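You operate a simulated robot arm through the tools that you are given. There is no shell and no other tool.

You run a simulated two-armed robot. Do the job below in one go: nothing can be reset, and whatever is moved stays where it is left.

TASK
The cap on the yellow bottle sits loose: press it home.
Fine: use the press; slide out again, bottle back in the blue tray; leave the other bottles.

Only the result counts: the job must be done as asked and must still hold three seconds after the hand-in. Knocking over, shifting, dropping, spilling or breaking anything else fails it. Lids that push on must go on centred and level and be pressed home; caps that screw on are set level and turned clockwise until they are tight.

THE ROBOT
Two 7-joint arms with two-finger parallel grippers on one trunk that stands fixed in place. Base frame: the origin is at the foot of the trunk, x ahead of it, y to its left, z up; the work surface is at about z = 770. Lengths are in mm, angles in degrees, forces in N, time in s.
The left shoulder is at [100, 174, 1107], the right one opposite. With the tool pointing down near the work surface each hand reaches from about 300 to 740 mm from the base axis, measured 20 degrees to its own side. Payload 3.6 kg a hand.
Tool frame (each hand has its own): the origin (TCP) lies between the finger pads and is the grasp point; the fingertips stand 30 mm ahead of it; z points along the fingers, y is the line along which they close. Largest opening 110 mm; finger width 20, thickness 10; the body of the gripper, 48 by 112 mm, starts 55 mm behind the TCP.
Orientation is told as [roll, pitch, yaw] about the base's x, y, z axes, in that order, counted from this pose: with the fingers straight down and closing along the base's y, the tool's x points along the base's -x, its y along +y and its z along -z.

THE INTERFACE
- The arms move only by the tool nudge_tool. It takes "left_plan", "right_plan" or both (then of equal length, played together; a hand with none holds still); each is a list of rows, each an object (a shift or turn left out is 0, a gripper value left out holds the last) with "translation": the shift along the base's x, y, z in units of 50 mm (1.0 is 50 mm), a list of three; "delta_rot": the turn, a rotation vector about the base's x, y, z in units of 4 degrees (1.0 is 4 degrees), a list of three; "gripper": the closure, from 0 (fully open) to 1 (shut). In form: [{"translation": [dx, dy, dz], "delta_rot": [wx, wy, wz], "gripper": gripper}, ...]. A call has 1 to 20 rows; each row shifts and turns the commanded pose from where the row before left it. A call with a number of a shift or a turn outside -1 to 1 is refused whole. A row lasts 0.2 s, in which the tool goes at most 50 mm and 8.6 degrees; a call with a longer step from one row to the next is refused whole, and so is a gripper value outside its range. A pose out of reach is approached as far as the arm can. The call stops where the force on the tool passes 40 N (or 10 N more than at its start, if that is more) or the arm is blocked; 0.2 s more then pass. Each finger travels about 153 mm/s and halts on what it meets, pressing with about 32 N; the grip force reading is that of the motor and also rises with nothing between the fingers. The clock runs only during rows and for 0.2 s after the last one: add rows that do not move to give the fingers time. The reply holds the time, the measured pose of the TCP, the force on the tool along the base axes, the opening and the grip force, in the units named above and with some noise, with the torque about the TCP (base axes, N m) and any sound that the robot's microphone picked up.
- Cameras (640 x 400 px; columns grow to the right, rows downward): "scene" is now at [205.9, -17.9, 1299.1]; the picture's right is [-0.19, -0.98, 0.00], its down [-0.39, 0.08, -0.92] and it looks along [0.90, -0.18, -0.40] (base axes); focal length 214 px, centre (320, 200). "left" rides on the left gripper at [72, -17, -103] in its tool frame; the picture's right is [0.23, 0.97, 0.00], its down [-0.76, 0.18, -0.62] and it looks along [-0.61, 0.14, 0.78] (tool axes); focal length 222 px, centre (320, 200). "right" rides on the right gripper at [72, 17, -103] in its tool frame; the picture's right is [-0.23, 0.97, 0.00], its down [-0.76, -0.18, -0.62] and it looks along [-0.61, -0.14, 0.78] (tool axes); focal length 222 px, centre (320, 200). There is no depth. A picture from a camera that has moved, and an enlarged one, comes with that camera's place and axes in the base frame and with its lens.
- capture(camera): a new picture of that camera. The clock stands still meanwhile.
- raise_lower(by): slides the trunk up (or, below 0, down) by that many mm; the arms and the scene camera ride with it, the base frame stays. It gives what a move gives, with no picture.
- turn_head(pan, tilt): turns the head with the scene camera to pan (to the left, within 86 degrees either way) and tilt (down, from -29 to 69), counted from straight ahead of the robot. It gives what a move gives.
- zoom(camera, box): a new picture of the part [left, top, right, bottom] of that camera's present view, enlarged. The clock stands still meanwhile.
- finish_job(): hands the job in; it is judged then, once.

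Places have to be worked out from the pictures, the camera data and where the tool is seen. Open the grippers and draw the arms clear of the work before you hand the job in, unless the task says otherwise.

The tools are called after ">>>" as a command line: name --argument value ..., lists and objects as JSON in quotes. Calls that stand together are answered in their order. nudge_tool: Moves the arms, as the interface text tells. Its arguments: {"type":"object","properties":{"left_plan":{"type":"array","items":{"type":"object","properties":{"translation":{"type":"array","items":{"type":"number"}},"delta_rot":{"type":"array","items":{"type":"number"}},"gripper":{"type":"number"}}}},"right_plan":{"type":"array","items":{"type":"object","properties":{"translation":{"type":"array","items":{"type":"number"}},"delta_rot":{"type":"array","items":{"type":"number"}},"gripper":{"type":"number"}}}}},"required":[]} The other tools are called the same way: raise_lower (by) slides the trunk up or down; turn_head (pan, tilt) turns the head that bears the scene camera; capture (camera) takes a picture; zoom (camera, box) takes an enlarged picture of a part of a camera's view; finish_job () hands the job in.

At the start:

```text
clock: 0.0
left_position: [342.9, 63.2, 1234.4]
left_tcp_rot: [0.0, 0.1, 0.1]
left_force: [0.2, 0.5, 0.4]
left_wrist_torque: [-0.02, 0.0, 0.01]
left_grip_width: 109.9
left_gripper_force: 0.1
right_position: [350.1, -215.6, 1146.8]
right_tcp_rot: [0.0, 0.0, 0.0]
right_force: [0.8, -0.5, 0.5]
right_wrist_torque: [-0.02, 0.0, -0.01]
right_grip_width: 109.9
right_gripper_force: 0.1
trunk travel left (down, up): [-225.0, 538.0]
head pan, tilt: [-11.0, 23.6]
```

scene: 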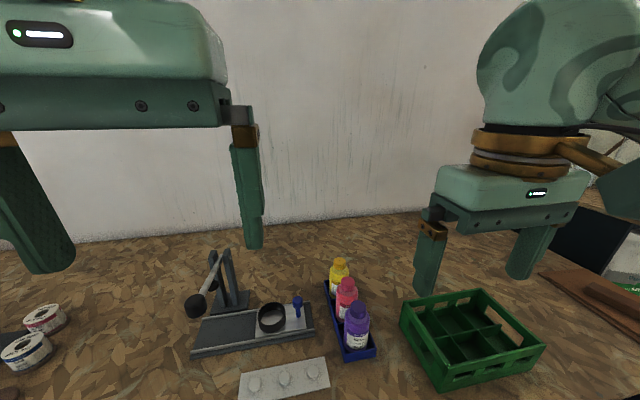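
right: 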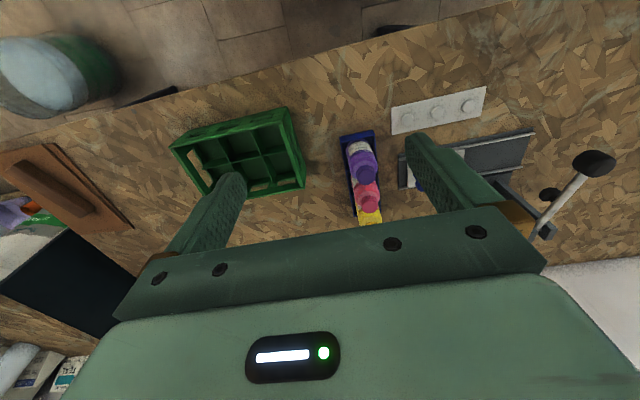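
left: 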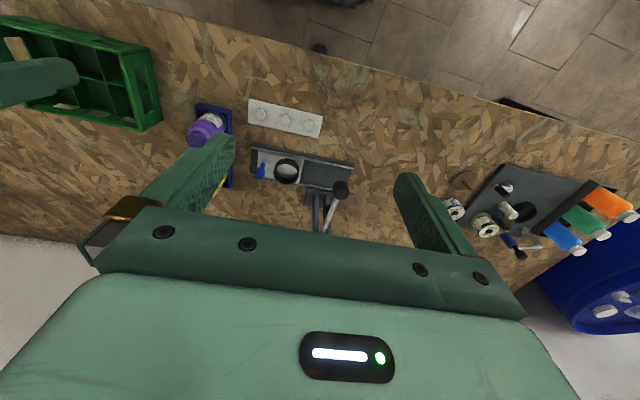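

The scene shows a lever press with a sliding plate, three bottles in a blue tray, and a green crate. I'll zoom in for detail on the press and the bottles first.

>>> zoom --camera "scene" --box '[170, 230, 410, 380]'

>>> zoom --camera "left" --box '[160, 80, 400, 230]'

>>> zoom --camera "right" --box '[320, 80, 640, 280]'

```text
2.67 times, centred on (290, 305) of scene
camera zoom: at [205.9, -17.9, 1299.1], right [-0.19, -0.98, 0.0], down [-0.39, 0.08, -0.92], along [0.9, -0.18, -0.4], focal length 572 px, centre (400, -80)
```

zoom: 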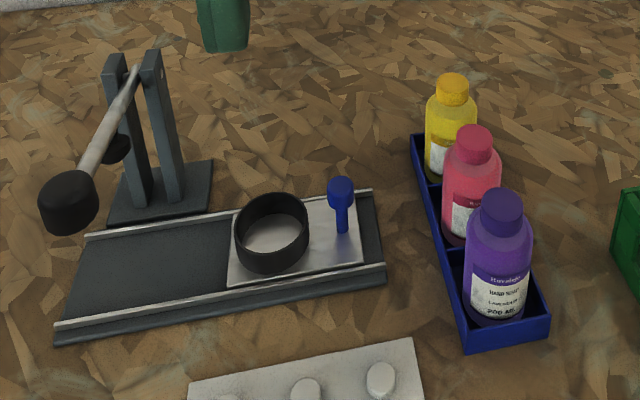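

```text
2.67 times, centred on (280, 155) of left
camera zoom: at [271.2, 46.2, 1337.5], right [-0.23, 0.97, 0.0], down [0.76, 0.18, 0.62], along [0.61, 0.14, -0.78], focal length 592 px, centre (427, 320)
```

zoom: 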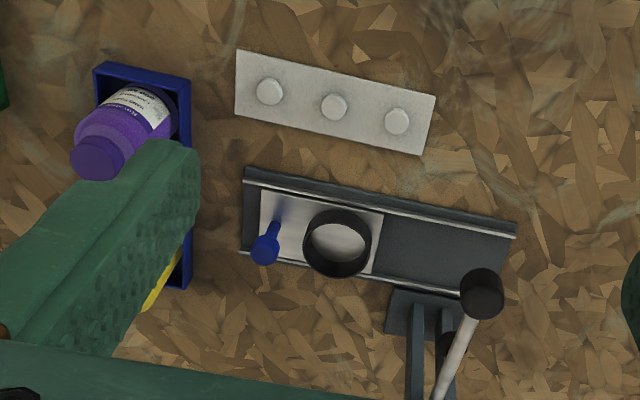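

```text
2.00 times, centred on (480, 180) of right
camera zoom: at [278.0, -199.7, 1250.5], right [0.23, 0.97, 0.0], down [0.76, -0.18, 0.62], along [0.61, -0.14, -0.78], focal length 444 px, centre (0, 240)
```

zoom: 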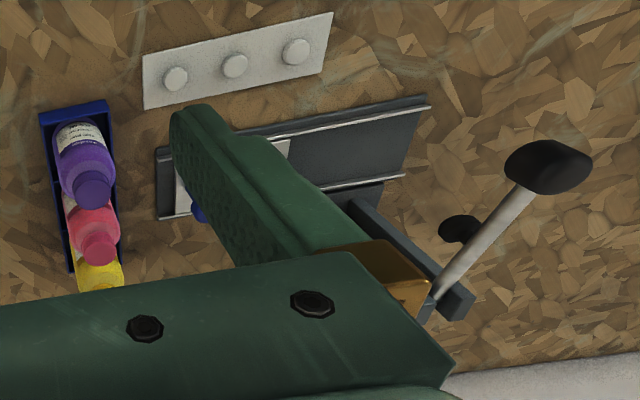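

I'll zoom tighter on the press, on the bottles and on the yellow cap to get geometry before moving anything.

>>> zoom --camera "scene" --box '[175, 240, 335, 340]'

>>> zoom --camera "scene" --box '[300, 250, 396, 310]'

>>> zoom --camera "scene" --box '[300, 270, 412, 370]'

```text
4.00 times, centred on (255, 290) of scene
camera zoom: at [205.9, -17.9, 1299.1], right [-0.19, -0.98, 0.0], down [-0.39, 0.08, -0.92], along [0.9, -0.18, -0.4], focal length 858 px, centre (580, -160)
```

zoom: 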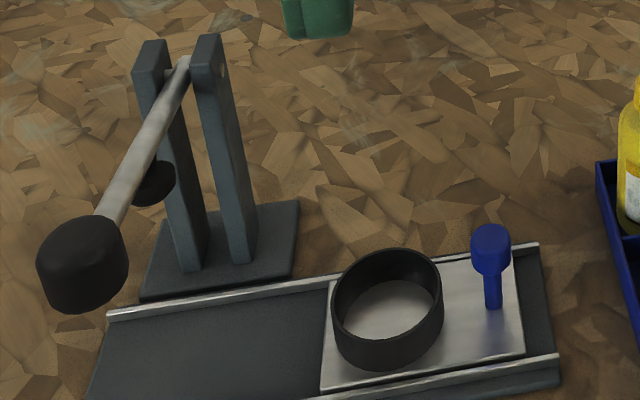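

```text
6.67 times, centred on (348, 280) of scene
camera zoom: at [205.9, -17.9, 1299.1], right [-0.19, -0.98, 0.0], down [-0.39, 0.08, -0.92], along [0.9, -0.18, -0.4], focal length 1430 px, centre (133, -333)
```

zoom: 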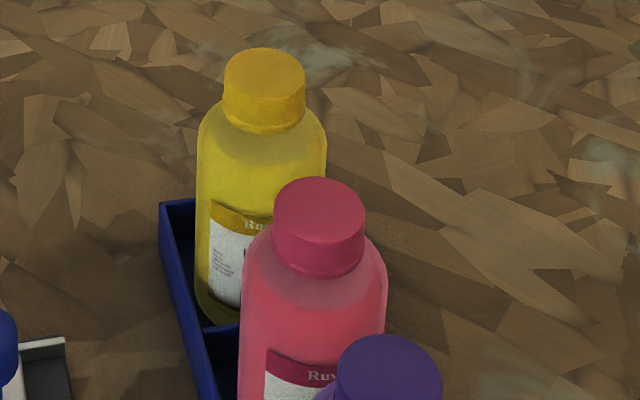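

```text
4.00 times, centred on (356, 320) of scene
camera zoom: at [205.9, -17.9, 1299.1], right [-0.19, -0.98, 0.0], down [-0.39, 0.08, -0.92], along [0.9, -0.18, -0.4], focal length 858 px, centre (176, -280)
```

zoom: 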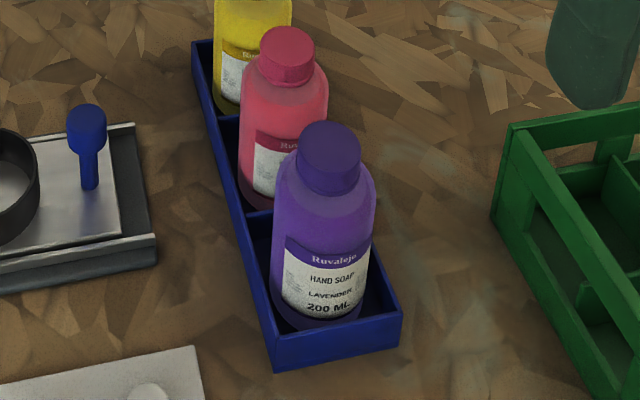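

Estimates so far: bottles about 54 mm across along x ≈ 508–650 at y ≈ -157, and the ring at about (608, 32). The lever knob is at about (500, 137, 1000), with the press pad near (608, 148). I'll move both hands to high vantage points, well above everything, to refine these.

>>> nudge_tool --left_plan '[{"translation": [0.5, -0.13, -0.6]}, {"translation": [0.5, -0.13, -0.6]}, {"translation": [0.5, -0.13, -0.6]}, {"translation": [0.5, -0.13, -0.6]}, {"translation": [0.5, -0.13, -0.6]}]' --right_plan '[{"translation": [0.68, 0.2, -0.27]}, {"translation": [0.68, 0.2, -0.27]}, {"translation": [0.68, 0.2, -0.27]}, {"translation": [0.68, 0.2, -0.27]}, {"translation": [0.68, 0.2, -0.27]}]'

```text
clock: 1.2
left_position: [470.5, 32.0, 1082.1]
left_tcp_rot: [0.0, 0.2, 0.1]
left_force: [0.7, 0.1, -0.2]
left_wrist_torque: [0.04, -0.02, 0.02]
left_grip_width: 110.0
left_gripper_force: 0.0
right_position: [523.6, -164.6, 1079.5]
right_tcp_rot: [-0.1, 0.1, 0.0]
right_force: [0.2, -0.6, 0.1]
right_wrist_torque: [-0.02, 0.04, -0.01]
right_grip_width: 110.1
right_gripper_force: 0.1
trunk travel left (down, up): [-225.0, 538.0]
head pan, tilt: [-11.0, 23.6]
```

The arms are in place, so I'll take pictures from both wrist cameras.

>>> capture --camera "left"

>>> capture --camera "right"

>>> capture --camera "scene"

```text
taken
camera left: at [398.9, 14.6, 1185.9], right [-0.23, 0.97, 0.0], down [0.76, 0.18, 0.62], along [0.6, 0.14, -0.78], focal length 222 px, centre (320, 200)
```

left: 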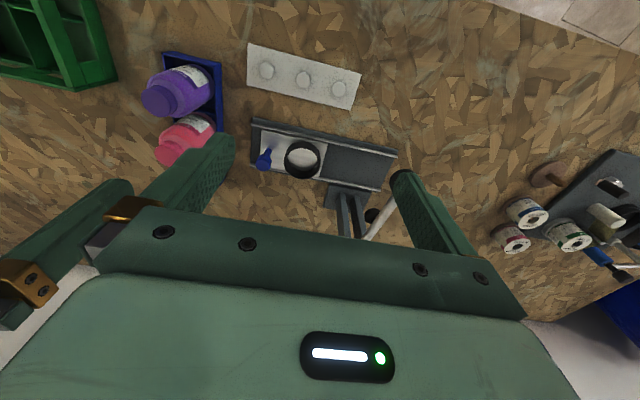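

```text
taken
camera right: at [451.2, -148.2, 1182.9], right [0.23, 0.97, 0.0], down [0.76, -0.18, 0.62], along [0.6, -0.14, -0.78], focal length 222 px, centre (320, 200)
```

right: 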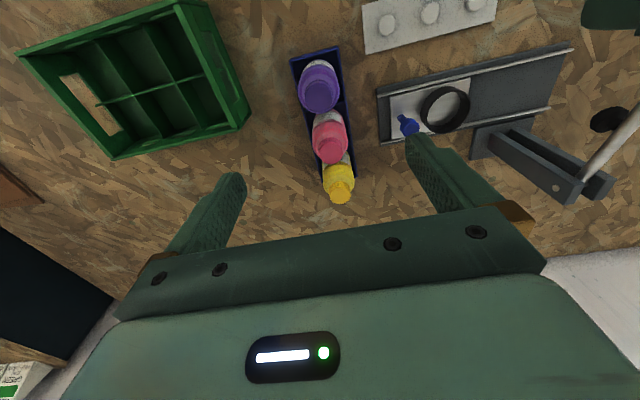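

```text
taken
camera scene: at [207.9, -17.5, 1298.6], right [-0.19, -0.98, 0.0], down [-0.39, 0.08, -0.92], along [0.9, -0.18, -0.4], focal length 214 px, centre (320, 200)
```

scene: 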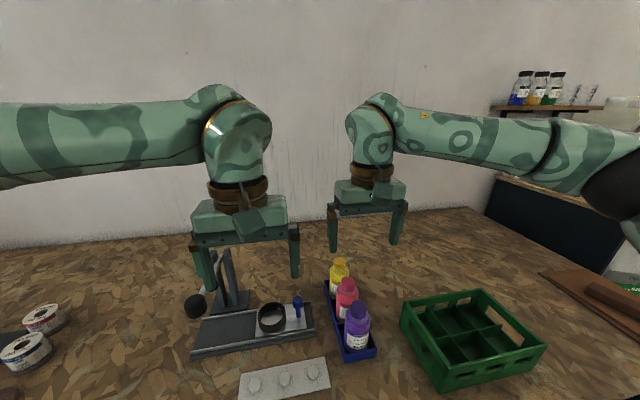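

I'll zoom the right wrist view on the bottles and the press.

>>> zoom --camera "right" --box '[260, 40, 420, 220]'

>>> zoom --camera "right" --box '[370, 40, 640, 210]'

>>> zoom --camera "left" --box '[230, 100, 430, 250]'

>>> zoom --camera "scene" --box '[175, 240, 335, 340]'

```text
2.22 times, centred on (340, 130) of right
camera zoom: at [451.2, -148.2, 1182.9], right [0.23, 0.97, 0.0], down [0.76, -0.18, 0.62], along [0.6, -0.14, -0.78], focal length 494 px, centre (276, 356)
```

zoom: 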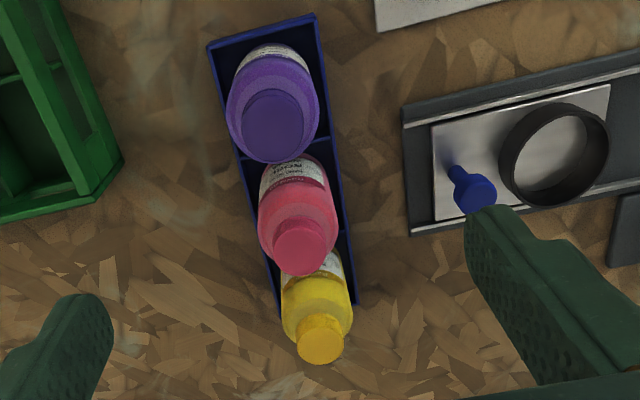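

```text
2.35 times, centred on (505, 125) of right
camera zoom: at [451.2, -148.2, 1182.9], right [0.23, 0.97, 0.0], down [0.76, -0.18, 0.62], along [0.6, -0.14, -0.78], focal length 523 px, centre (-115, 376)
```

zoom: 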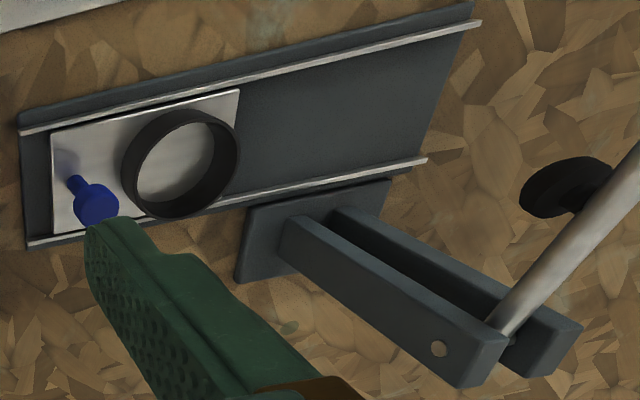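

```text
2.67 times, centred on (330, 175) of left
camera zoom: at [398.9, 14.6, 1185.9], right [-0.23, 0.97, 0.0], down [0.76, 0.18, 0.62], along [0.6, 0.14, -0.78], focal length 592 px, centre (293, 267)
```

zoom: 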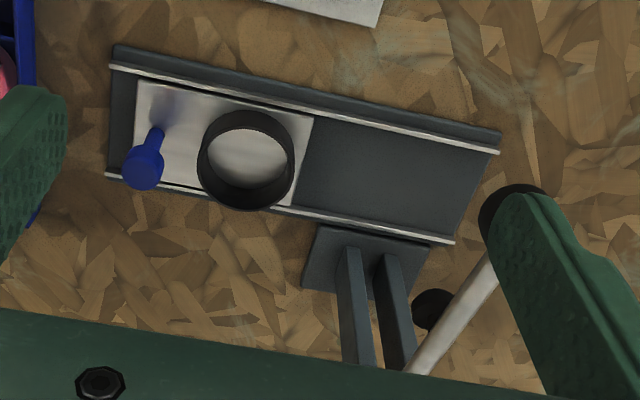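

```text
4.00 times, centred on (255, 290) of scene
camera zoom: at [207.9, -17.5, 1298.6], right [-0.19, -0.98, 0.0], down [-0.39, 0.08, -0.92], along [0.9, -0.18, -0.4], focal length 858 px, centre (580, -160)
```

zoom: 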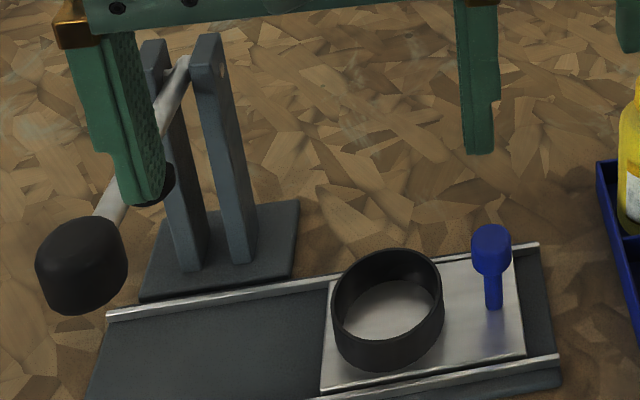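

The bottle tops triangulate to about z = 906, with yellow at about (662, -164), body diameter about 56 and base about z = 776. The pad is near (603, 144, 936), so a bottle standing in the ring should pass under it. I'll bring the right hand high above the yellow bottle to check alignment, and draw the left hand back and up.

>>> nudge_tool --right_plan '[{"translation": [0.56, 0.0, -0.3]}, {"translation": [0.56, 0.0, -0.3]}, {"translation": [0.56, 0.0, -0.3]}, {"translation": [0.56, 0.0, -0.3]}, {"translation": [0.53, 0.0, -0.3]}, {}]' --left_plan '[{"translation": [-0.4, 0.6, 0.4]}, {"translation": [-0.4, 0.6, 0.4]}, {"translation": [-0.4, 0.6, 0.2]}, {"translation": [-0.2, 0.6, 0.0]}, {"translation": [0.0, 0.6, 0.0]}, {}]'

```text
clock: 2.6
left_position: [397.8, 182.8, 1133.6]
left_tcp_rot: [-0.1, 0.1, 0.0]
left_force: [-0.3, -0.7, -0.5]
left_wrist_torque: [0.02, 0.02, 0.01]
left_grip_width: 110.1
left_gripper_force: 0.0
right_position: [613.8, -165.3, 1029.8]
right_tcp_rot: [0.0, -0.1, -0.1]
right_force: [0.0, -0.2, 0.7]
right_wrist_torque: [0.0, 0.0, -0.02]
right_grip_width: 109.8
right_gripper_force: 0.1
right hand out of reach, approached as far as the arm can: row 4, 5
trunk travel left (down, up): [-225.0, 538.0]
head pan, tilt: [-11.0, 23.6]
```

The right arm falls short at this height because its wrist sits above the shoulder. Raising the trunk should bring the shoulder level with the wrist and give more forward reach, so I'll raise it 150 mm. The hands rise too and stay clear.

>>> raise_lower --by 150

```text
clock: 4.3
left_position: [398.9, 181.6, 1283.7]
left_tcp_rot: [-0.1, 0.2, 0.1]
left_force: [0.2, -0.2, -0.6]
left_wrist_torque: [0.01, 0.02, 0.04]
left_grip_width: 110.1
left_gripper_force: 0.0
right_position: [573.6, -165.3, 1247.6]
right_tcp_rot: [0.0, -7.3, -0.2]
right_force: [0.5, 0.0, -0.3]
right_wrist_torque: [-0.01, -0.04, -0.01]
right_grip_width: 110.0
right_gripper_force: 0.0
trunk travel left (down, up): [-375.0, 388.0]
head pan, tilt: [-11.0, 23.6]
```

The right hand tilted a little during the raise because its commanded pose was out of reach. I'll lower it in steps over clear space (fingers still well above the caps) and read the pose.

>>> nudge_tool --right_plan '[{"translation": [0, 0, -0.8]}, {"translation": [0, 0, -0.8]}, {"translation": [0, 0, -0.8]}, {}]'

```text
clock: 5.3
left_position: [397.4, 181.9, 1284.8]
left_tcp_rot: [-0.1, 0.1, 0.1]
left_force: [-0.4, -0.8, -0.6]
left_wrist_torque: [0.01, 0.0, 0.04]
left_grip_width: 110.1
left_gripper_force: 0.0
right_position: [571.2, -164.0, 1129.8]
right_tcp_rot: [0.1, -7.4, -0.1]
right_force: [0.5, -0.3, 0.7]
right_wrist_torque: [0.0, 0.0, 0.01]
right_grip_width: 109.9
right_gripper_force: 0.0
trunk travel left (down, up): [-375.0, 388.0]
head pan, tilt: [-11.0, 23.6]
```

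The commanded pose is now synced, with the hand pitched -7.4°. I'll turn it level and move on to above the yellow bottle at z ≈ 1000.

>>> nudge_tool --right_plan '[{"translation": [0, 0, -0.5], "delta_rot": [0, 0.62, 0]}, {"translation": [0.3, 0, -0.5], "delta_rot": [0, 0.62, 0]}, {"translation": [0.5, 0, -0.5], "delta_rot": [0, 0.6, 0]}, {"translation": [0.5, 0, -0.5]}, {"translation": [0.5, 0, -0.5]}, {}]'

>>> capture --camera "right"

>>> capture --camera "scene"

```text
clock: 6.8
left_position: [397.5, 181.7, 1284.2]
left_tcp_rot: [-0.2, 0.1, 0.1]
left_force: [-1.4, 0.1, 0.1]
left_wrist_torque: [-0.01, 0.0, -0.07]
left_grip_width: 109.8
left_gripper_force: 0.1
right_position: [603.0, -173.6, 1061.8]
right_tcp_rot: [0.0, -0.1, -0.3]
right_force: [0.1, -0.2, -0.1]
right_wrist_torque: [-0.01, -0.02, 0.02]
right_grip_width: 109.8
right_gripper_force: 0.0
right hand out of reach, approached as far as the arm can: row 3, 4, 5
trunk travel left (down, up): [-375.0, 388.0]
head pan, tilt: [-11.0, 23.6]
```

```text
taken
camera right: at [530.3, -157.7, 1164.5], right [0.23, 0.97, 0.0], down [0.76, -0.18, 0.62], along [0.61, -0.14, -0.78], focal length 222 px, centre (320, 200)
```

right: 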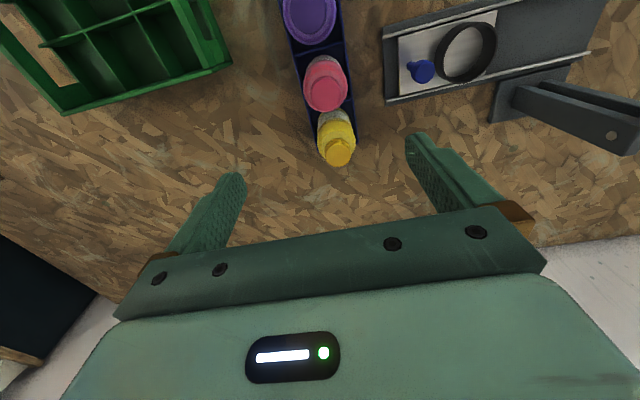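

```text
taken
camera scene: at [143.5, -17.8, 1452.5], right [-0.19, -0.98, 0.0], down [-0.39, 0.08, -0.92], along [0.9, -0.18, -0.4], focal length 214 px, centre (320, 200)
```

scene: 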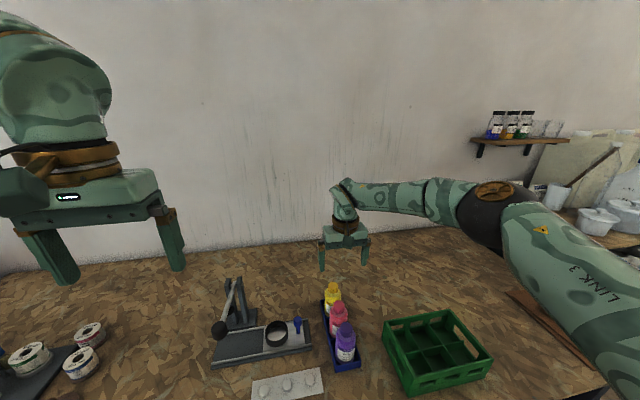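

The raise also shifted the trunk about 60 mm backwards, so it costs reach rather than adding it; the original height is about best. I'll draw the right hand back and up, then return the trunk by -150. After that I'll pitch the fingers forward about 10° to gain reach, since the bottle can stay upright between fingers that close along y.

>>> nudge_tool --right_plan '[{"translation": [-0.6, 0, 0.5]}, {"translation": [-0.6, 0, 0.5]}, {"translation": [-0.6, 0, 0.5]}, {"translation": [-0.3, 0, 0.3]}, {}]'

>>> raise_lower --by -150

>>> capture --camera "scene"

```text
clock: 8.0
left_position: [398.4, 180.9, 1285.1]
left_tcp_rot: [-0.1, 0.1, 0.1]
left_force: [-1.1, 0.2, -0.3]
left_wrist_torque: [-0.02, -0.01, -0.05]
left_grip_width: 110.1
left_gripper_force: 0.0
right_position: [498.3, -172.9, 1150.5]
right_tcp_rot: [0.1, 0.0, -0.3]
right_force: [-0.5, -0.5, -0.3]
right_wrist_torque: [-0.02, -0.04, 0.02]
right_grip_width: 110.0
right_gripper_force: 0.1
trunk travel left (down, up): [-375.0, 388.0]
head pan, tilt: [-11.0, 23.6]
```

```text
clock: 9.7
left_position: [396.6, 180.2, 1135.5]
left_tcp_rot: [0.0, 0.0, 0.1]
left_force: [-0.6, -0.5, 0.0]
left_wrist_torque: [-0.01, -0.01, 0.0]
left_grip_width: 110.0
left_gripper_force: 0.1
right_position: [499.3, -174.4, 1002.0]
right_tcp_rot: [0.0, 0.0, -0.1]
right_force: [-0.3, -0.2, 0.8]
right_wrist_torque: [-0.01, -0.03, 0.0]
right_grip_width: 110.1
right_gripper_force: 0.1
trunk travel left (down, up): [-225.0, 538.0]
head pan, tilt: [-11.0, 23.6]
```

```text
taken
camera scene: at [205.4, -17.8, 1299.3], right [-0.19, -0.98, 0.0], down [-0.39, 0.08, -0.92], along [0.9, -0.18, -0.4], focal length 214 px, centre (320, 200)
```

scene: 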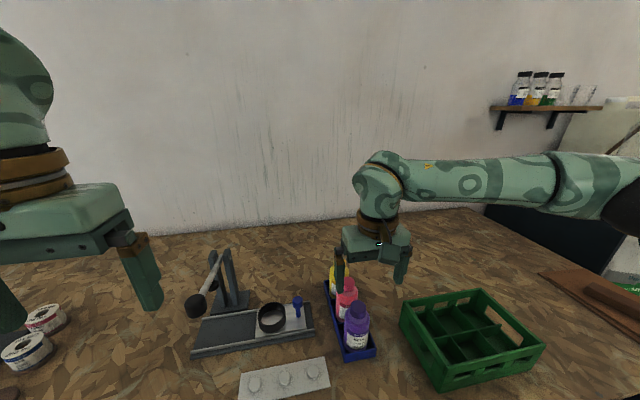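

The trunk is back at its original height. Next I'll pitch the right hand -10° (fingers forward) and go above the yellow bottle at about (662, -164, 985), with the fingertips at about 955, clear of the 908 mm caps.

>>> nudge_tool --right_plan '[{"translation": [0.4, 0.05, 0], "delta_rot": [0, -0.83, 0]}, {"translation": [0.7, 0.05, 0], "delta_rot": [0, -0.83, 0]}, {"translation": [0.8, 0.05, 0], "delta_rot": [0, -0.84, 0]}, {"translation": [0.8, 0.05, -0.1]}, {"translation": [0.55, 0.02, -0.24]}, {}]'

>>> capture --camera "right"

>>> capture --camera "scene"

```text
clock: 11.1
left_position: [397.3, 182.3, 1134.4]
left_tcp_rot: [-0.1, 0.1, 0.2]
left_force: [0.3, -0.1, 0.5]
left_wrist_torque: [0.02, 0.0, 0.0]
left_grip_width: 109.9
left_gripper_force: 0.1
right_position: [661.4, -162.6, 982.0]
right_tcp_rot: [0.2, -10.0, -0.2]
right_force: [-1.7, 0.9, 0.3]
right_wrist_torque: [0.01, 0.01, -0.02]
right_grip_width: 109.8
right_gripper_force: 0.1
trunk travel left (down, up): [-225.0, 538.0]
head pan, tilt: [-11.0, 23.6]
```

```text
taken
camera right: at [572.6, -146.8, 1071.6], right [0.23, 0.97, 0.04], down [0.64, -0.18, 0.75], along [0.73, -0.14, -0.67], focal length 222 px, centre (320, 200)
```

right: 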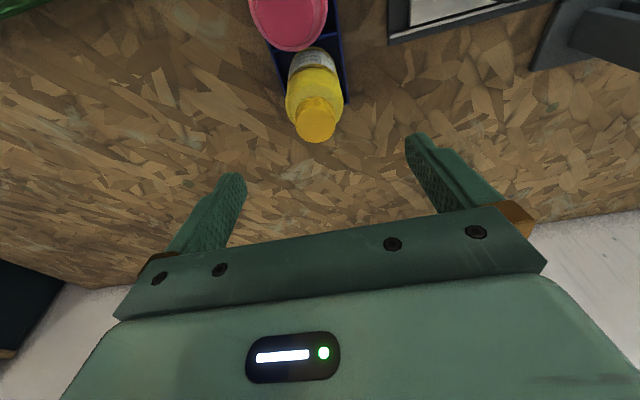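

```text
taken
camera scene: at [205.7, -17.8, 1299.2], right [-0.19, -0.98, 0.0], down [-0.39, 0.08, -0.92], along [0.9, -0.18, -0.4], focal length 214 px, centre (320, 200)
```

scene: 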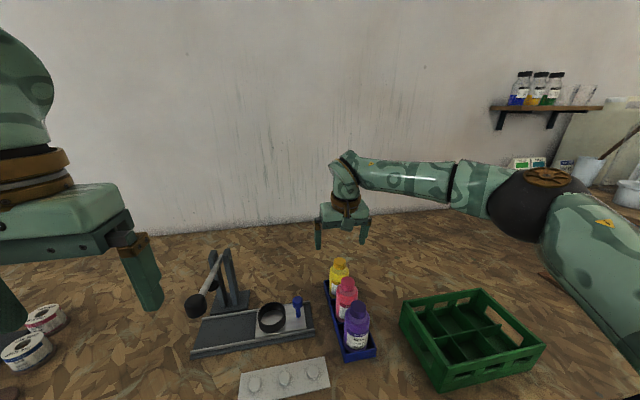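

Reach is fine with the tilt. I'll zoom on the yellow bottle in both views for a precise fix.

>>> zoom --camera "right" --box '[240, 20, 400, 160]'

>>> zoom --camera "scene" --box '[300, 240, 396, 310]'

```text
2.86 times, centred on (320, 90) of right
camera zoom: at [572.6, -146.8, 1071.6], right [0.23, 0.97, 0.04], down [0.64, -0.18, 0.75], along [0.73, -0.14, -0.67], focal length 635 px, centre (320, 514)
```

zoom: 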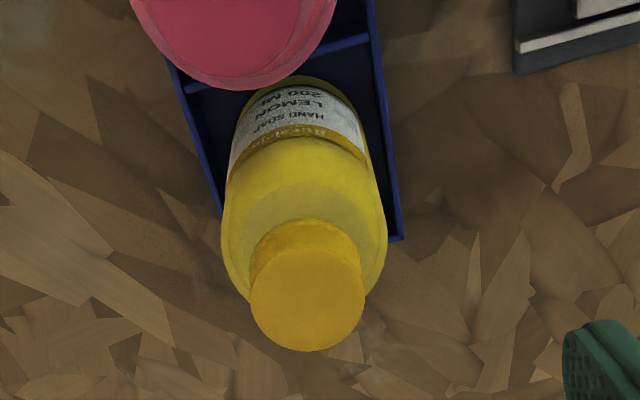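

```text
5.71 times, centred on (348, 275) of scene
camera zoom: at [205.7, -17.8, 1299.2], right [-0.19, -0.98, 0.0], down [-0.39, 0.08, -0.92], along [0.9, -0.18, -0.4], focal length 1226 px, centre (160, -229)
```

zoom: 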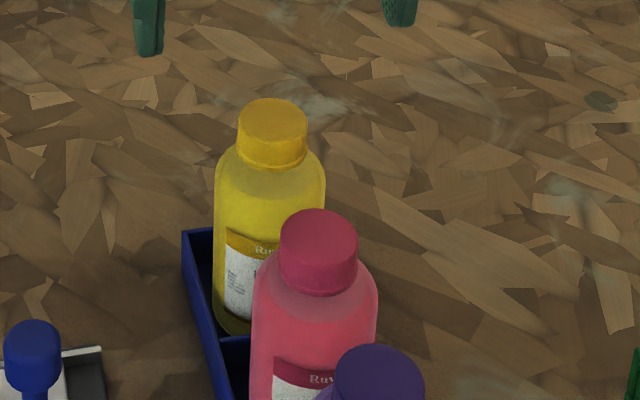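

The fix for the yellow bottle is axis at about (665.5, -163.5), cap top at z ≈ 904 and base at z ≈ 774. I'll descend with open fingers straddling it to TCP z ≈ 863, which leaves the palm about 12 mm above the cap.

>>> nudge_tool --right_plan '[{"translation": [0.08, -0.01, -0.4]}, {"translation": [0, 0, -0.4]}, {"translation": [0, 0, -0.4]}, {"translation": [0, 0, -0.4]}, {"translation": [0, 0, -0.4]}, {"translation": [0, 0, -0.38]}, {}]'

>>> capture --camera "right"

>>> zoom --camera "scene" --box '[290, 220, 402, 310]'

```text
clock: 12.7
left_position: [398.0, 180.4, 1134.3]
left_tcp_rot: [0.0, 0.1, 0.0]
left_force: [-0.1, 0.0, 0.5]
left_wrist_torque: [0.02, -0.03, -0.03]
left_grip_width: 110.1
left_gripper_force: 0.0
right_position: [666.4, -163.4, 864.9]
right_tcp_rot: [0.2, -9.9, -0.2]
right_force: [0.2, 0.3, -0.5]
right_wrist_torque: [0.0, 0.04, 0.0]
right_grip_width: 109.9
right_gripper_force: 0.1
trunk travel left (down, up): [-225.0, 538.0]
head pan, tilt: [-11.0, 23.6]
```

```text
taken
camera right: at [576.7, -146.7, 953.9], right [0.23, 0.97, 0.04], down [0.64, -0.18, 0.75], along [0.73, -0.14, -0.67], focal length 222 px, centre (320, 200)
```

right: 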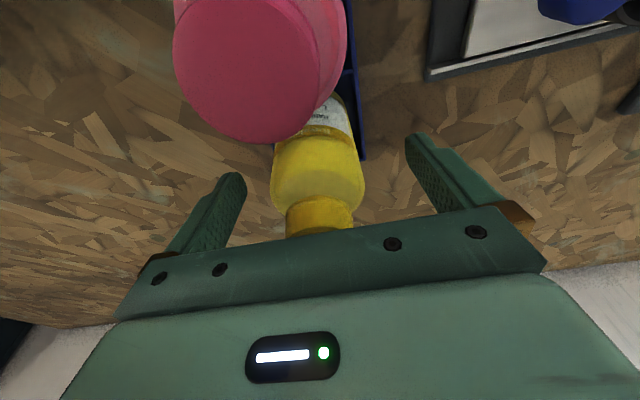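

```text
4.44 times, centred on (346, 265) of scene
camera zoom: at [205.9, -17.7, 1299.1], right [-0.19, -0.98, 0.0], down [-0.39, 0.08, -0.92], along [0.9, -0.18, -0.4], focal length 953 px, centre (204, -89)
```

zoom: 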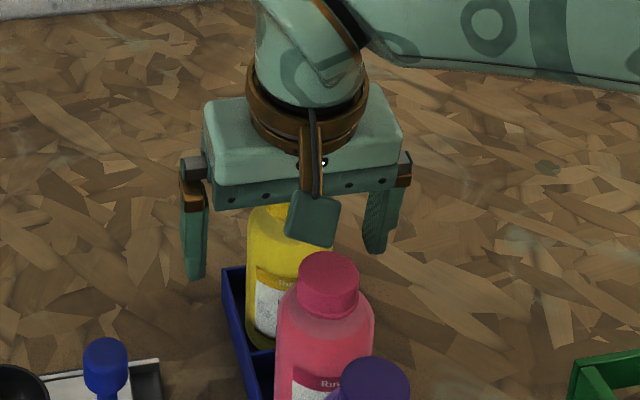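

The bottle sits between the fingers and the palm is clear of the cap. I'll close gently in stages.

>>> nudge_tool --right_plan '[{"gripper": 0.3}, {"gripper": 0.4}, {"gripper": 0.45}, {"gripper": 0.48}, {"gripper": 0.51}, {"gripper": 0.55}, {"gripper": 0.6}, {"gripper": 0.6}, {}]'

>>> capture --camera "right"

>>> zoom --camera "scene" --box '[290, 220, 402, 310]'

```text
clock: 14.7
left_position: [397.0, 182.0, 1133.3]
left_tcp_rot: [-0.1, 0.1, 0.1]
left_force: [0.2, 0.6, 0.3]
left_wrist_torque: [-0.01, 0.03, 0.04]
left_grip_width: 109.9
left_gripper_force: 0.0
right_position: [666.5, -162.9, 865.2]
right_tcp_rot: [0.1, -10.1, -0.2]
right_force: [1.0, -1.0, 0.4]
right_wrist_torque: [-0.05, -0.03, -0.02]
right_grip_width: 54.8
right_gripper_force: 32.0
trunk travel left (down, up): [-225.0, 538.0]
head pan, tilt: [-11.0, 23.6]
```

```text
taken
camera right: at [576.8, -146.6, 954.0], right [0.23, 0.97, 0.04], down [0.64, -0.18, 0.75], along [0.73, -0.14, -0.67], focal length 222 px, centre (320, 200)
```

right: 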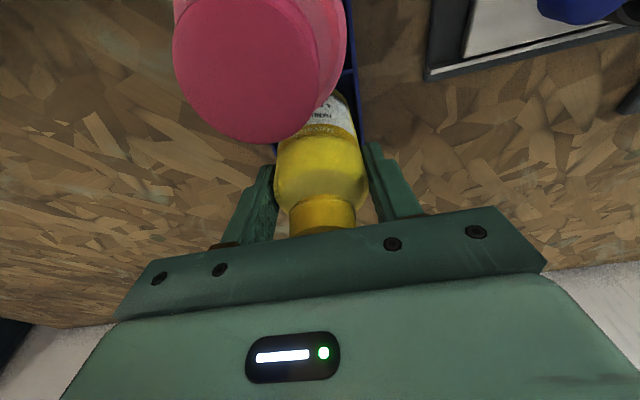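

```text
4.44 times, centred on (346, 265) of scene
camera zoom: at [206.1, -17.7, 1299.0], right [-0.19, -0.98, 0.0], down [-0.39, 0.08, -0.92], along [0.9, -0.18, -0.4], focal length 953 px, centre (204, -89)
```

zoom: 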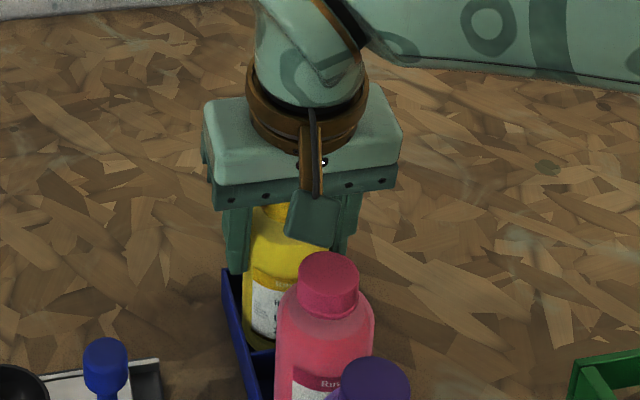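

Grip is at 54.8 mm with 32 N. I'll lift straight up slowly, about 95 mm, so the bottle will clear the tray, handle and ring.

>>> nudge_tool --right_plan '[{"translation": [0, 0, 0.06]}, {"translation": [0, 0, 0.12]}, {"translation": [0, 0, 0.2]}, {"translation": [0, 0, 0.24]}, {"translation": [0, 0, 0.24]}, {"translation": [0, 0, 0.24]}, {"translation": [0, 0, 0.24]}, {"translation": [0, 0, 0.24]}, {"translation": [0, 0, 0.2]}, {"translation": [0, 0, 0.12]}, {"translation": [0, 0, 0.06]}, {}]'

>>> capture --camera "right"

>>> zoom --camera "scene" --box '[270, 200, 410, 310]'

```text
clock: 17.3
left_position: [398.2, 181.1, 1133.6]
left_tcp_rot: [-0.1, 0.1, 0.1]
left_force: [-0.5, -0.1, 0.1]
left_wrist_torque: [0.0, 0.0, -0.04]
left_grip_width: 110.0
left_gripper_force: 0.0
right_position: [666.6, -163.9, 962.0]
right_tcp_rot: [0.1, -9.9, -0.2]
right_force: [-0.3, -0.4, -2.2]
right_wrist_torque: [0.0, 0.02, 0.01]
right_grip_width: 54.9
right_gripper_force: 32.1
trunk travel left (down, up): [-225.0, 538.0]
head pan, tilt: [-11.0, 23.6]
```

```text
taken
camera right: at [577.4, -147.6, 1052.0], right [0.23, 0.97, 0.04], down [0.64, -0.18, 0.75], along [0.73, -0.14, -0.67], focal length 222 px, centre (320, 200)
```

right: 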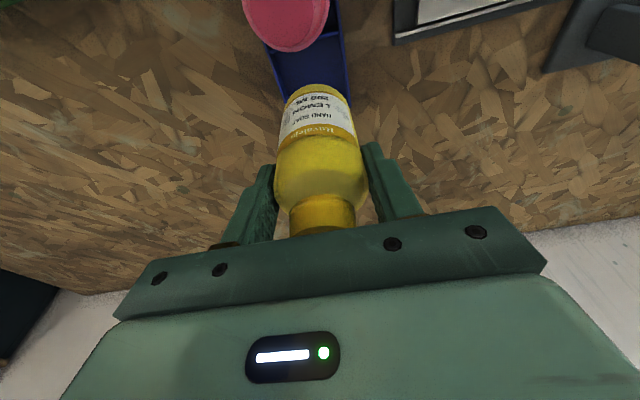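

```text
3.64 times, centred on (340, 255) of scene
camera zoom: at [206.4, -17.8, 1299.0], right [-0.19, -0.98, 0.0], down [-0.39, 0.08, -0.92], along [0.9, -0.18, -0.4], focal length 780 px, centre (247, 0)
```

zoom: 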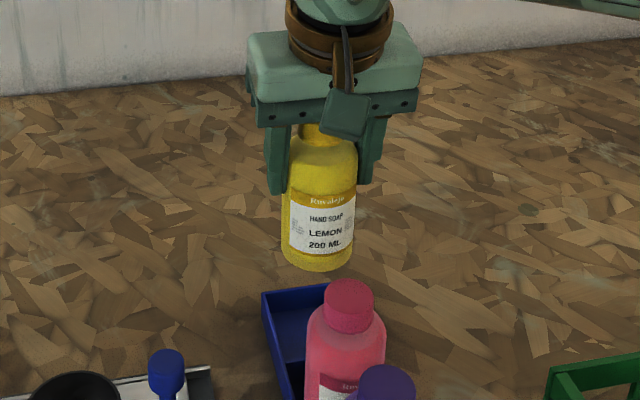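

The bottle hangs upright with its axis about 1–2 mm robot-side of the TCP, and the load is 2.2 N. Before moving I'll fix the ring's position more exactly from the scene and left cameras.

>>> zoom --camera "scene" --box '[235, 280, 331, 340]'

>>> capture --camera "left"

>>> zoom --camera "left" --box '[180, 110, 308, 190]'

```text
6.67 times, centred on (283, 310) of scene
camera zoom: at [206.4, -17.8, 1299.0], right [-0.19, -0.98, 0.0], down [-0.39, 0.08, -0.92], along [0.9, -0.18, -0.4], focal length 1430 px, centre (567, -533)
```

zoom: 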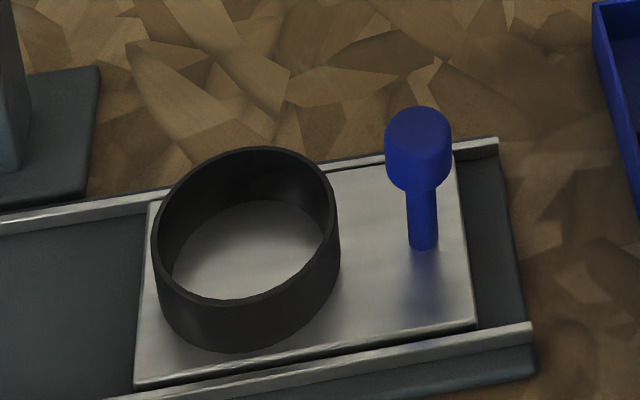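

```text
taken
camera left: at [326.6, 163.8, 1237.3], right [-0.23, 0.97, 0.0], down [0.76, 0.18, 0.62], along [0.61, 0.14, -0.78], focal length 222 px, centre (320, 200)
```

left: 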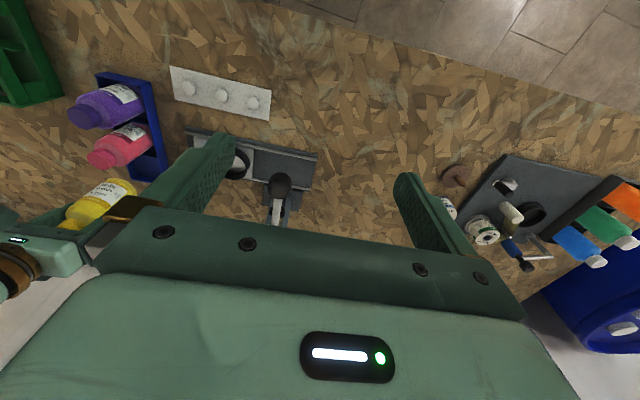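

```text
5.00 times, centred on (244, 150) of left
camera zoom: at [326.6, 163.8, 1237.3], right [-0.23, 0.97, 0.0], down [0.76, 0.18, 0.62], along [0.61, 0.14, -0.78], focal length 1111 px, centre (700, 450)
```

zoom: 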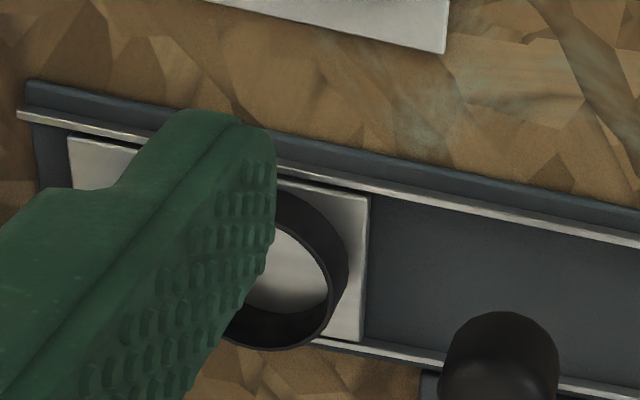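

Ring centre works out to about (610, 30.5), rim z ≈ 811 and floor z ≈ 785. The handle is at about (609.5, -38) with its top at about 849. I'll carry the bottle slowly across at the present height (base at about 871) to above the ring.

>>> nudge_tool --right_plan '[{"translation": [-0.0227, 0.08, 0]}, {"translation": [-0.0453, 0.16, 0]}, {"translation": [-0.068, 0.24, 0]}, {"translation": [-0.083, 0.2928, 0]}, {"translation": [-0.083, 0.2928, 0]}, {"translation": [-0.083, 0.2928, 0]}, {"translation": [-0.083, 0.2928, 0]}, {"translation": [-0.083, 0.2928, 0]}, {"translation": [-0.083, 0.2928, 0]}, {"translation": [-0.083, 0.2928, 0]}, {"translation": [-0.083, 0.2928, 0]}, {"translation": [-0.083, 0.2928, 0]}, {"translation": [-0.083, 0.2928, 0]}, {"translation": [-0.068, 0.24, 0]}, {"translation": [-0.0453, 0.16, 0]}, {"translation": [-0.0227, 0.08, 0]}, {}]'

>>> zoom --camera "scene" --box '[215, 220, 343, 340]'

>>> capture --camera "right"

>>> capture --camera "left"

```text
clock: 20.9
left_position: [397.4, 181.6, 1134.1]
left_tcp_rot: [0.0, 0.1, 0.1]
left_force: [-0.3, -0.6, -0.1]
left_wrist_torque: [0.0, 0.0, -0.01]
left_grip_width: 110.0
left_gripper_force: 0.2
right_position: [611.8, 32.0, 963.8]
right_tcp_rot: [0.0, -10.0, -0.3]
right_force: [-0.6, 0.1, -2.2]
right_wrist_torque: [0.02, -0.01, 0.01]
right_grip_width: 55.1
right_gripper_force: 32.0
trunk travel left (down, up): [-225.0, 538.0]
head pan, tilt: [-11.0, 23.6]
```

```text
3.33 times, centred on (279, 280) of scene
camera zoom: at [206.3, -17.6, 1299.0], right [-0.19, -0.98, 0.0], down [-0.39, 0.08, -0.92], along [0.9, -0.18, -0.4], focal length 715 px, centre (457, -67)
```

zoom: 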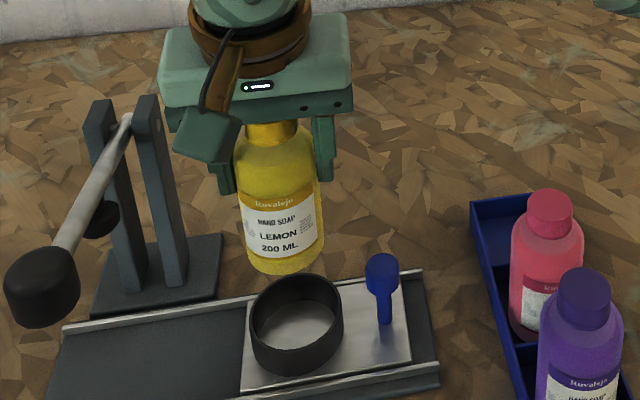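

```text
taken
camera right: at [522.1, 47.2, 1052.6], right [0.23, 0.97, 0.04], down [0.64, -0.18, 0.75], along [0.73, -0.14, -0.67], focal length 222 px, centre (320, 200)
```

right: 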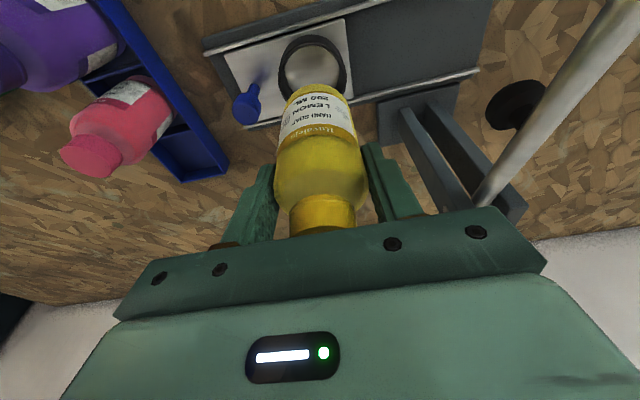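

```text
taken
camera left: at [326.5, 163.9, 1237.3], right [-0.23, 0.97, 0.0], down [0.76, 0.18, 0.62], along [0.61, 0.14, -0.78], focal length 222 px, centre (320, 200)
```

left: 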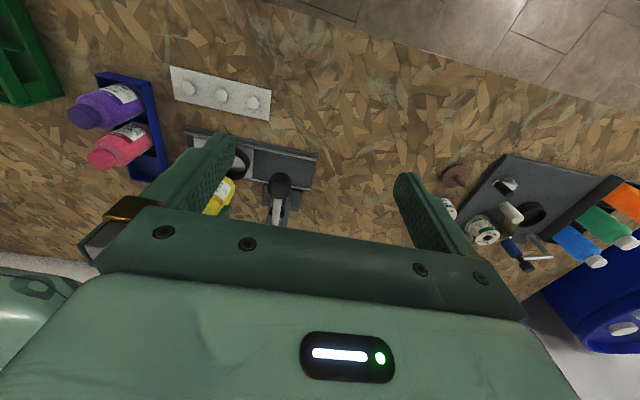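

I'll zoom in tightly to compare the bottle's base with the ring.

>>> zoom --camera "scene" --box '[255, 250, 335, 330]'

>>> zoom --camera "right" --box '[260, 20, 380, 130]'

```text
5.00 times, centred on (295, 290) of scene
camera zoom: at [206.3, -17.6, 1299.0], right [-0.19, -0.98, 0.0], down [-0.39, 0.08, -0.92], along [0.9, -0.18, -0.4], focal length 1072 px, centre (445, -250)
```

zoom: 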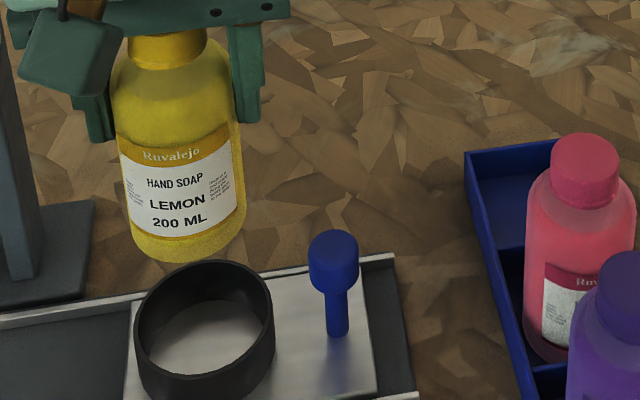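

```text
3.64 times, centred on (320, 75) of right
camera zoom: at [522.1, 47.2, 1052.6], right [0.23, 0.97, 0.04], down [0.64, -0.18, 0.75], along [0.73, -0.14, -0.67], focal length 808 px, centre (320, 654)
```

zoom: 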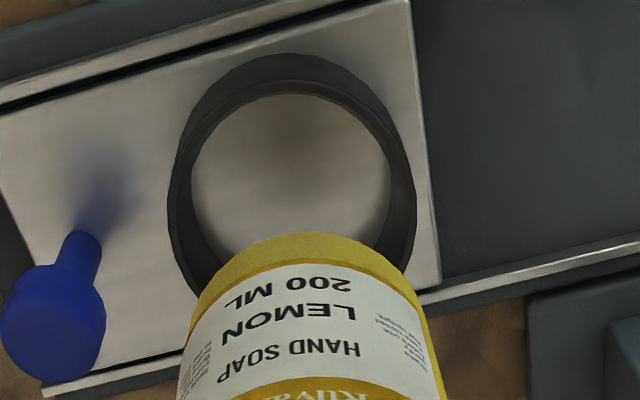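

From both views the bottle base sits slightly too far out (x by about 4–5 mm, y by about 2 mm) relative to the ring. I'll shift (-4, -2.3) and lower 50 mm, so the base hangs just above the rim where I can compare them directly.

>>> nudge_tool --right_plan '[{"translation": [-0.04, -0.023, -0.06]}, {"translation": [-0.04, -0.023, -0.14]}, {"translation": [0, 0, -0.2]}, {"translation": [0, 0, -0.2]}, {"translation": [0, 0, -0.2]}, {"translation": [0, 0, -0.14]}, {"translation": [0, 0, -0.06]}, {}]'

>>> zoom --camera "scene" --box '[240, 260, 320, 340]'

>>> zoom --camera "right" --box '[260, 20, 380, 130]'

```text
clock: 22.7
left_position: [398.6, 181.6, 1133.9]
left_tcp_rot: [-0.1, 0.1, 0.1]
left_force: [-0.5, 0.0, 0.7]
left_wrist_torque: [0.0, -0.01, 0.0]
left_grip_width: 110.0
left_gripper_force: 0.1
right_position: [607.2, 28.2, 914.1]
right_tcp_rot: [0.1, -10.0, -0.2]
right_force: [0.3, 0.8, -2.2]
right_wrist_torque: [0.03, 0.05, 0.01]
right_grip_width: 54.8
right_gripper_force: 32.0
trunk travel left (down, up): [-225.0, 538.0]
head pan, tilt: [-11.0, 23.6]
```

```text
5.00 times, centred on (280, 300) of scene
camera zoom: at [206.3, -17.6, 1299.0], right [-0.19, -0.98, 0.0], down [-0.39, 0.08, -0.92], along [0.9, -0.18, -0.4], focal length 1072 px, centre (520, -300)
```

zoom: 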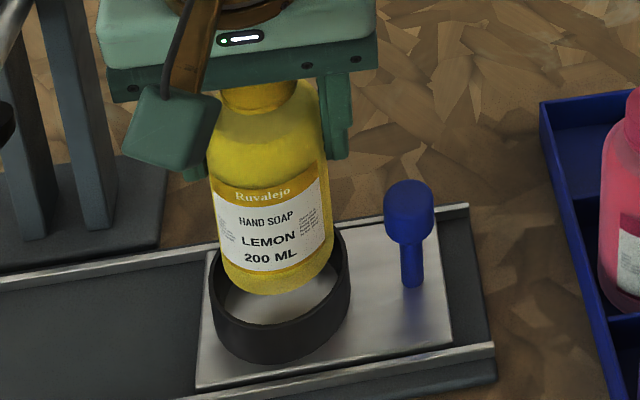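

```text
3.64 times, centred on (320, 75) of right
camera zoom: at [517.8, 44.7, 1001.7], right [0.23, 0.97, 0.04], down [0.64, -0.18, 0.75], along [0.73, -0.14, -0.67], focal length 808 px, centre (320, 654)
```

zoom: 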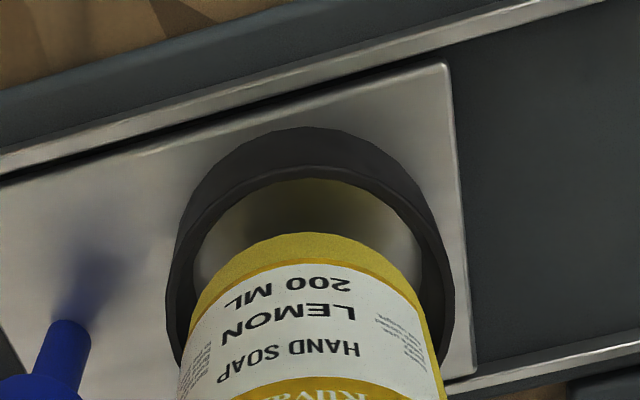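

The bottle is now centred on the ring in y within about 1 mm, and in x it needs about +1 mm. I'll apply that and lower 16 mm to rim level in small steps, watching the force.

>>> nudge_tool --right_plan '[{"translation": [0.02, 0, -0.04]}, {"translation": [0, 0, -0.08]}, {"translation": [0, 0, -0.08]}, {"translation": [0, 0, -0.08]}, {"translation": [0, 0, -0.04]}, {}]'

>>> zoom --camera "scene" --box '[250, 280, 310, 340]'

>>> zoom --camera "right" --box '[270, 40, 370, 130]'

```text
clock: 24.1
left_position: [398.0, 181.2, 1134.4]
left_tcp_rot: [-0.2, 0.1, 0.2]
left_force: [0.1, 0.5, -0.8]
left_wrist_torque: [-0.02, 0.01, 0.0]
left_grip_width: 110.0
left_gripper_force: 0.1
right_position: [607.8, 27.3, 896.6]
right_tcp_rot: [0.0, -9.9, -0.2]
right_force: [-0.2, -0.2, -3.5]
right_wrist_torque: [0.01, 0.0, 0.02]
right_grip_width: 54.9
right_gripper_force: 32.3
trunk travel left (down, up): [-225.0, 538.0]
head pan, tilt: [-11.0, 23.6]
```

```text
6.67 times, centred on (280, 310) of scene
camera zoom: at [206.3, -17.6, 1299.0], right [-0.19, -0.98, 0.0], down [-0.39, 0.08, -0.92], along [0.9, -0.18, -0.4], focal length 1430 px, centre (587, -533)
```

zoom: 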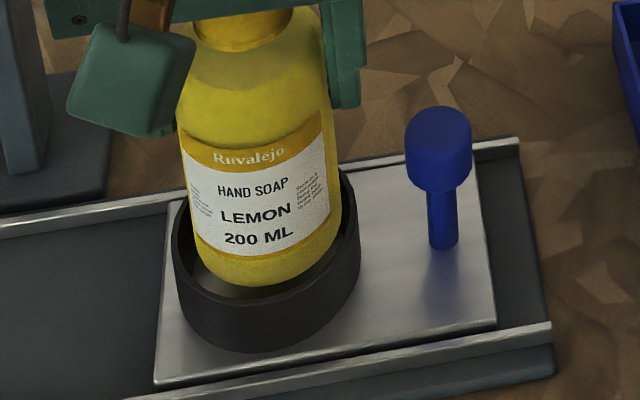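

```text
4.44 times, centred on (320, 85) of right
camera zoom: at [519.2, 44.5, 985.8], right [0.23, 0.97, 0.04], down [0.64, -0.18, 0.75], along [0.73, -0.14, -0.67], focal length 987 px, centre (320, 711)
```

zoom: 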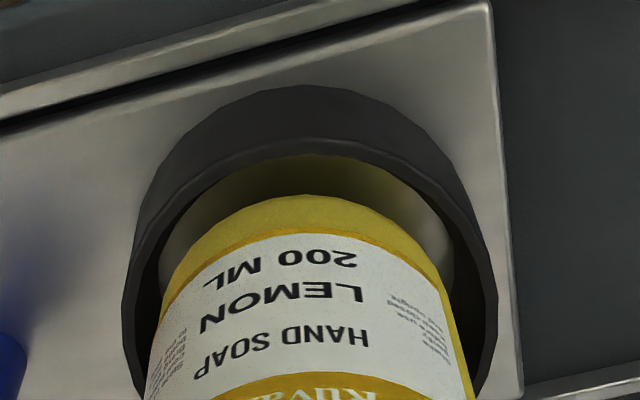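

The base is at rim level, well inside the ring with roughly even gaps. I'll shift x by -0.8 mm and lower another 17 mm slowly.

>>> nudge_tool --right_plan '[{"translation": [-0.016, 0, -0.03]}, {"translation": [0, 0, -0.06]}, {"translation": [0, 0, -0.06]}, {"translation": [0, 0, -0.06]}, {"translation": [0, 0, -0.06]}, {"translation": [0, 0, -0.04]}, {"translation": [0, 0, -0.03]}, {}]'

>>> zoom --camera "scene" --box '[250, 270, 310, 340]'

```text
clock: 25.9
left_position: [397.4, 181.5, 1133.7]
left_tcp_rot: [-0.1, 0.1, 0.1]
left_force: [0.5, -0.2, -0.7]
left_wrist_torque: [-0.02, -0.02, 0.01]
left_grip_width: 109.9
left_gripper_force: 0.1
right_position: [608.1, 28.2, 880.2]
right_tcp_rot: [0.0, -9.9, -0.2]
right_force: [-0.4, 0.5, -2.0]
right_wrist_torque: [0.0, -0.02, 0.0]
right_grip_width: 54.8
right_gripper_force: 32.2
trunk travel left (down, up): [-225.0, 538.0]
head pan, tilt: [-11.0, 23.6]
```

```text
5.71 times, centred on (280, 305) of scene
camera zoom: at [206.3, -17.6, 1299.0], right [-0.19, -0.98, 0.0], down [-0.39, 0.08, -0.92], along [0.9, -0.18, -0.4], focal length 1226 px, centre (549, -400)
```

zoom: 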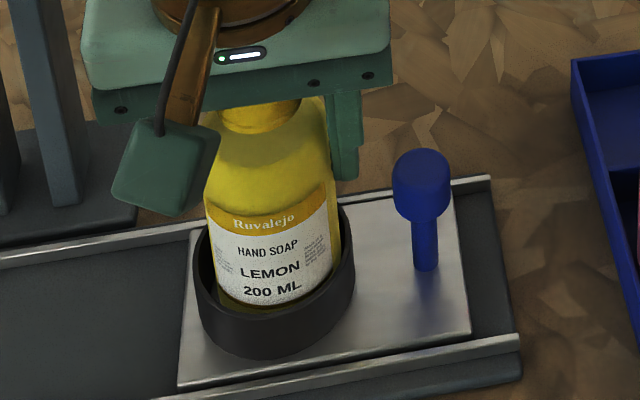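

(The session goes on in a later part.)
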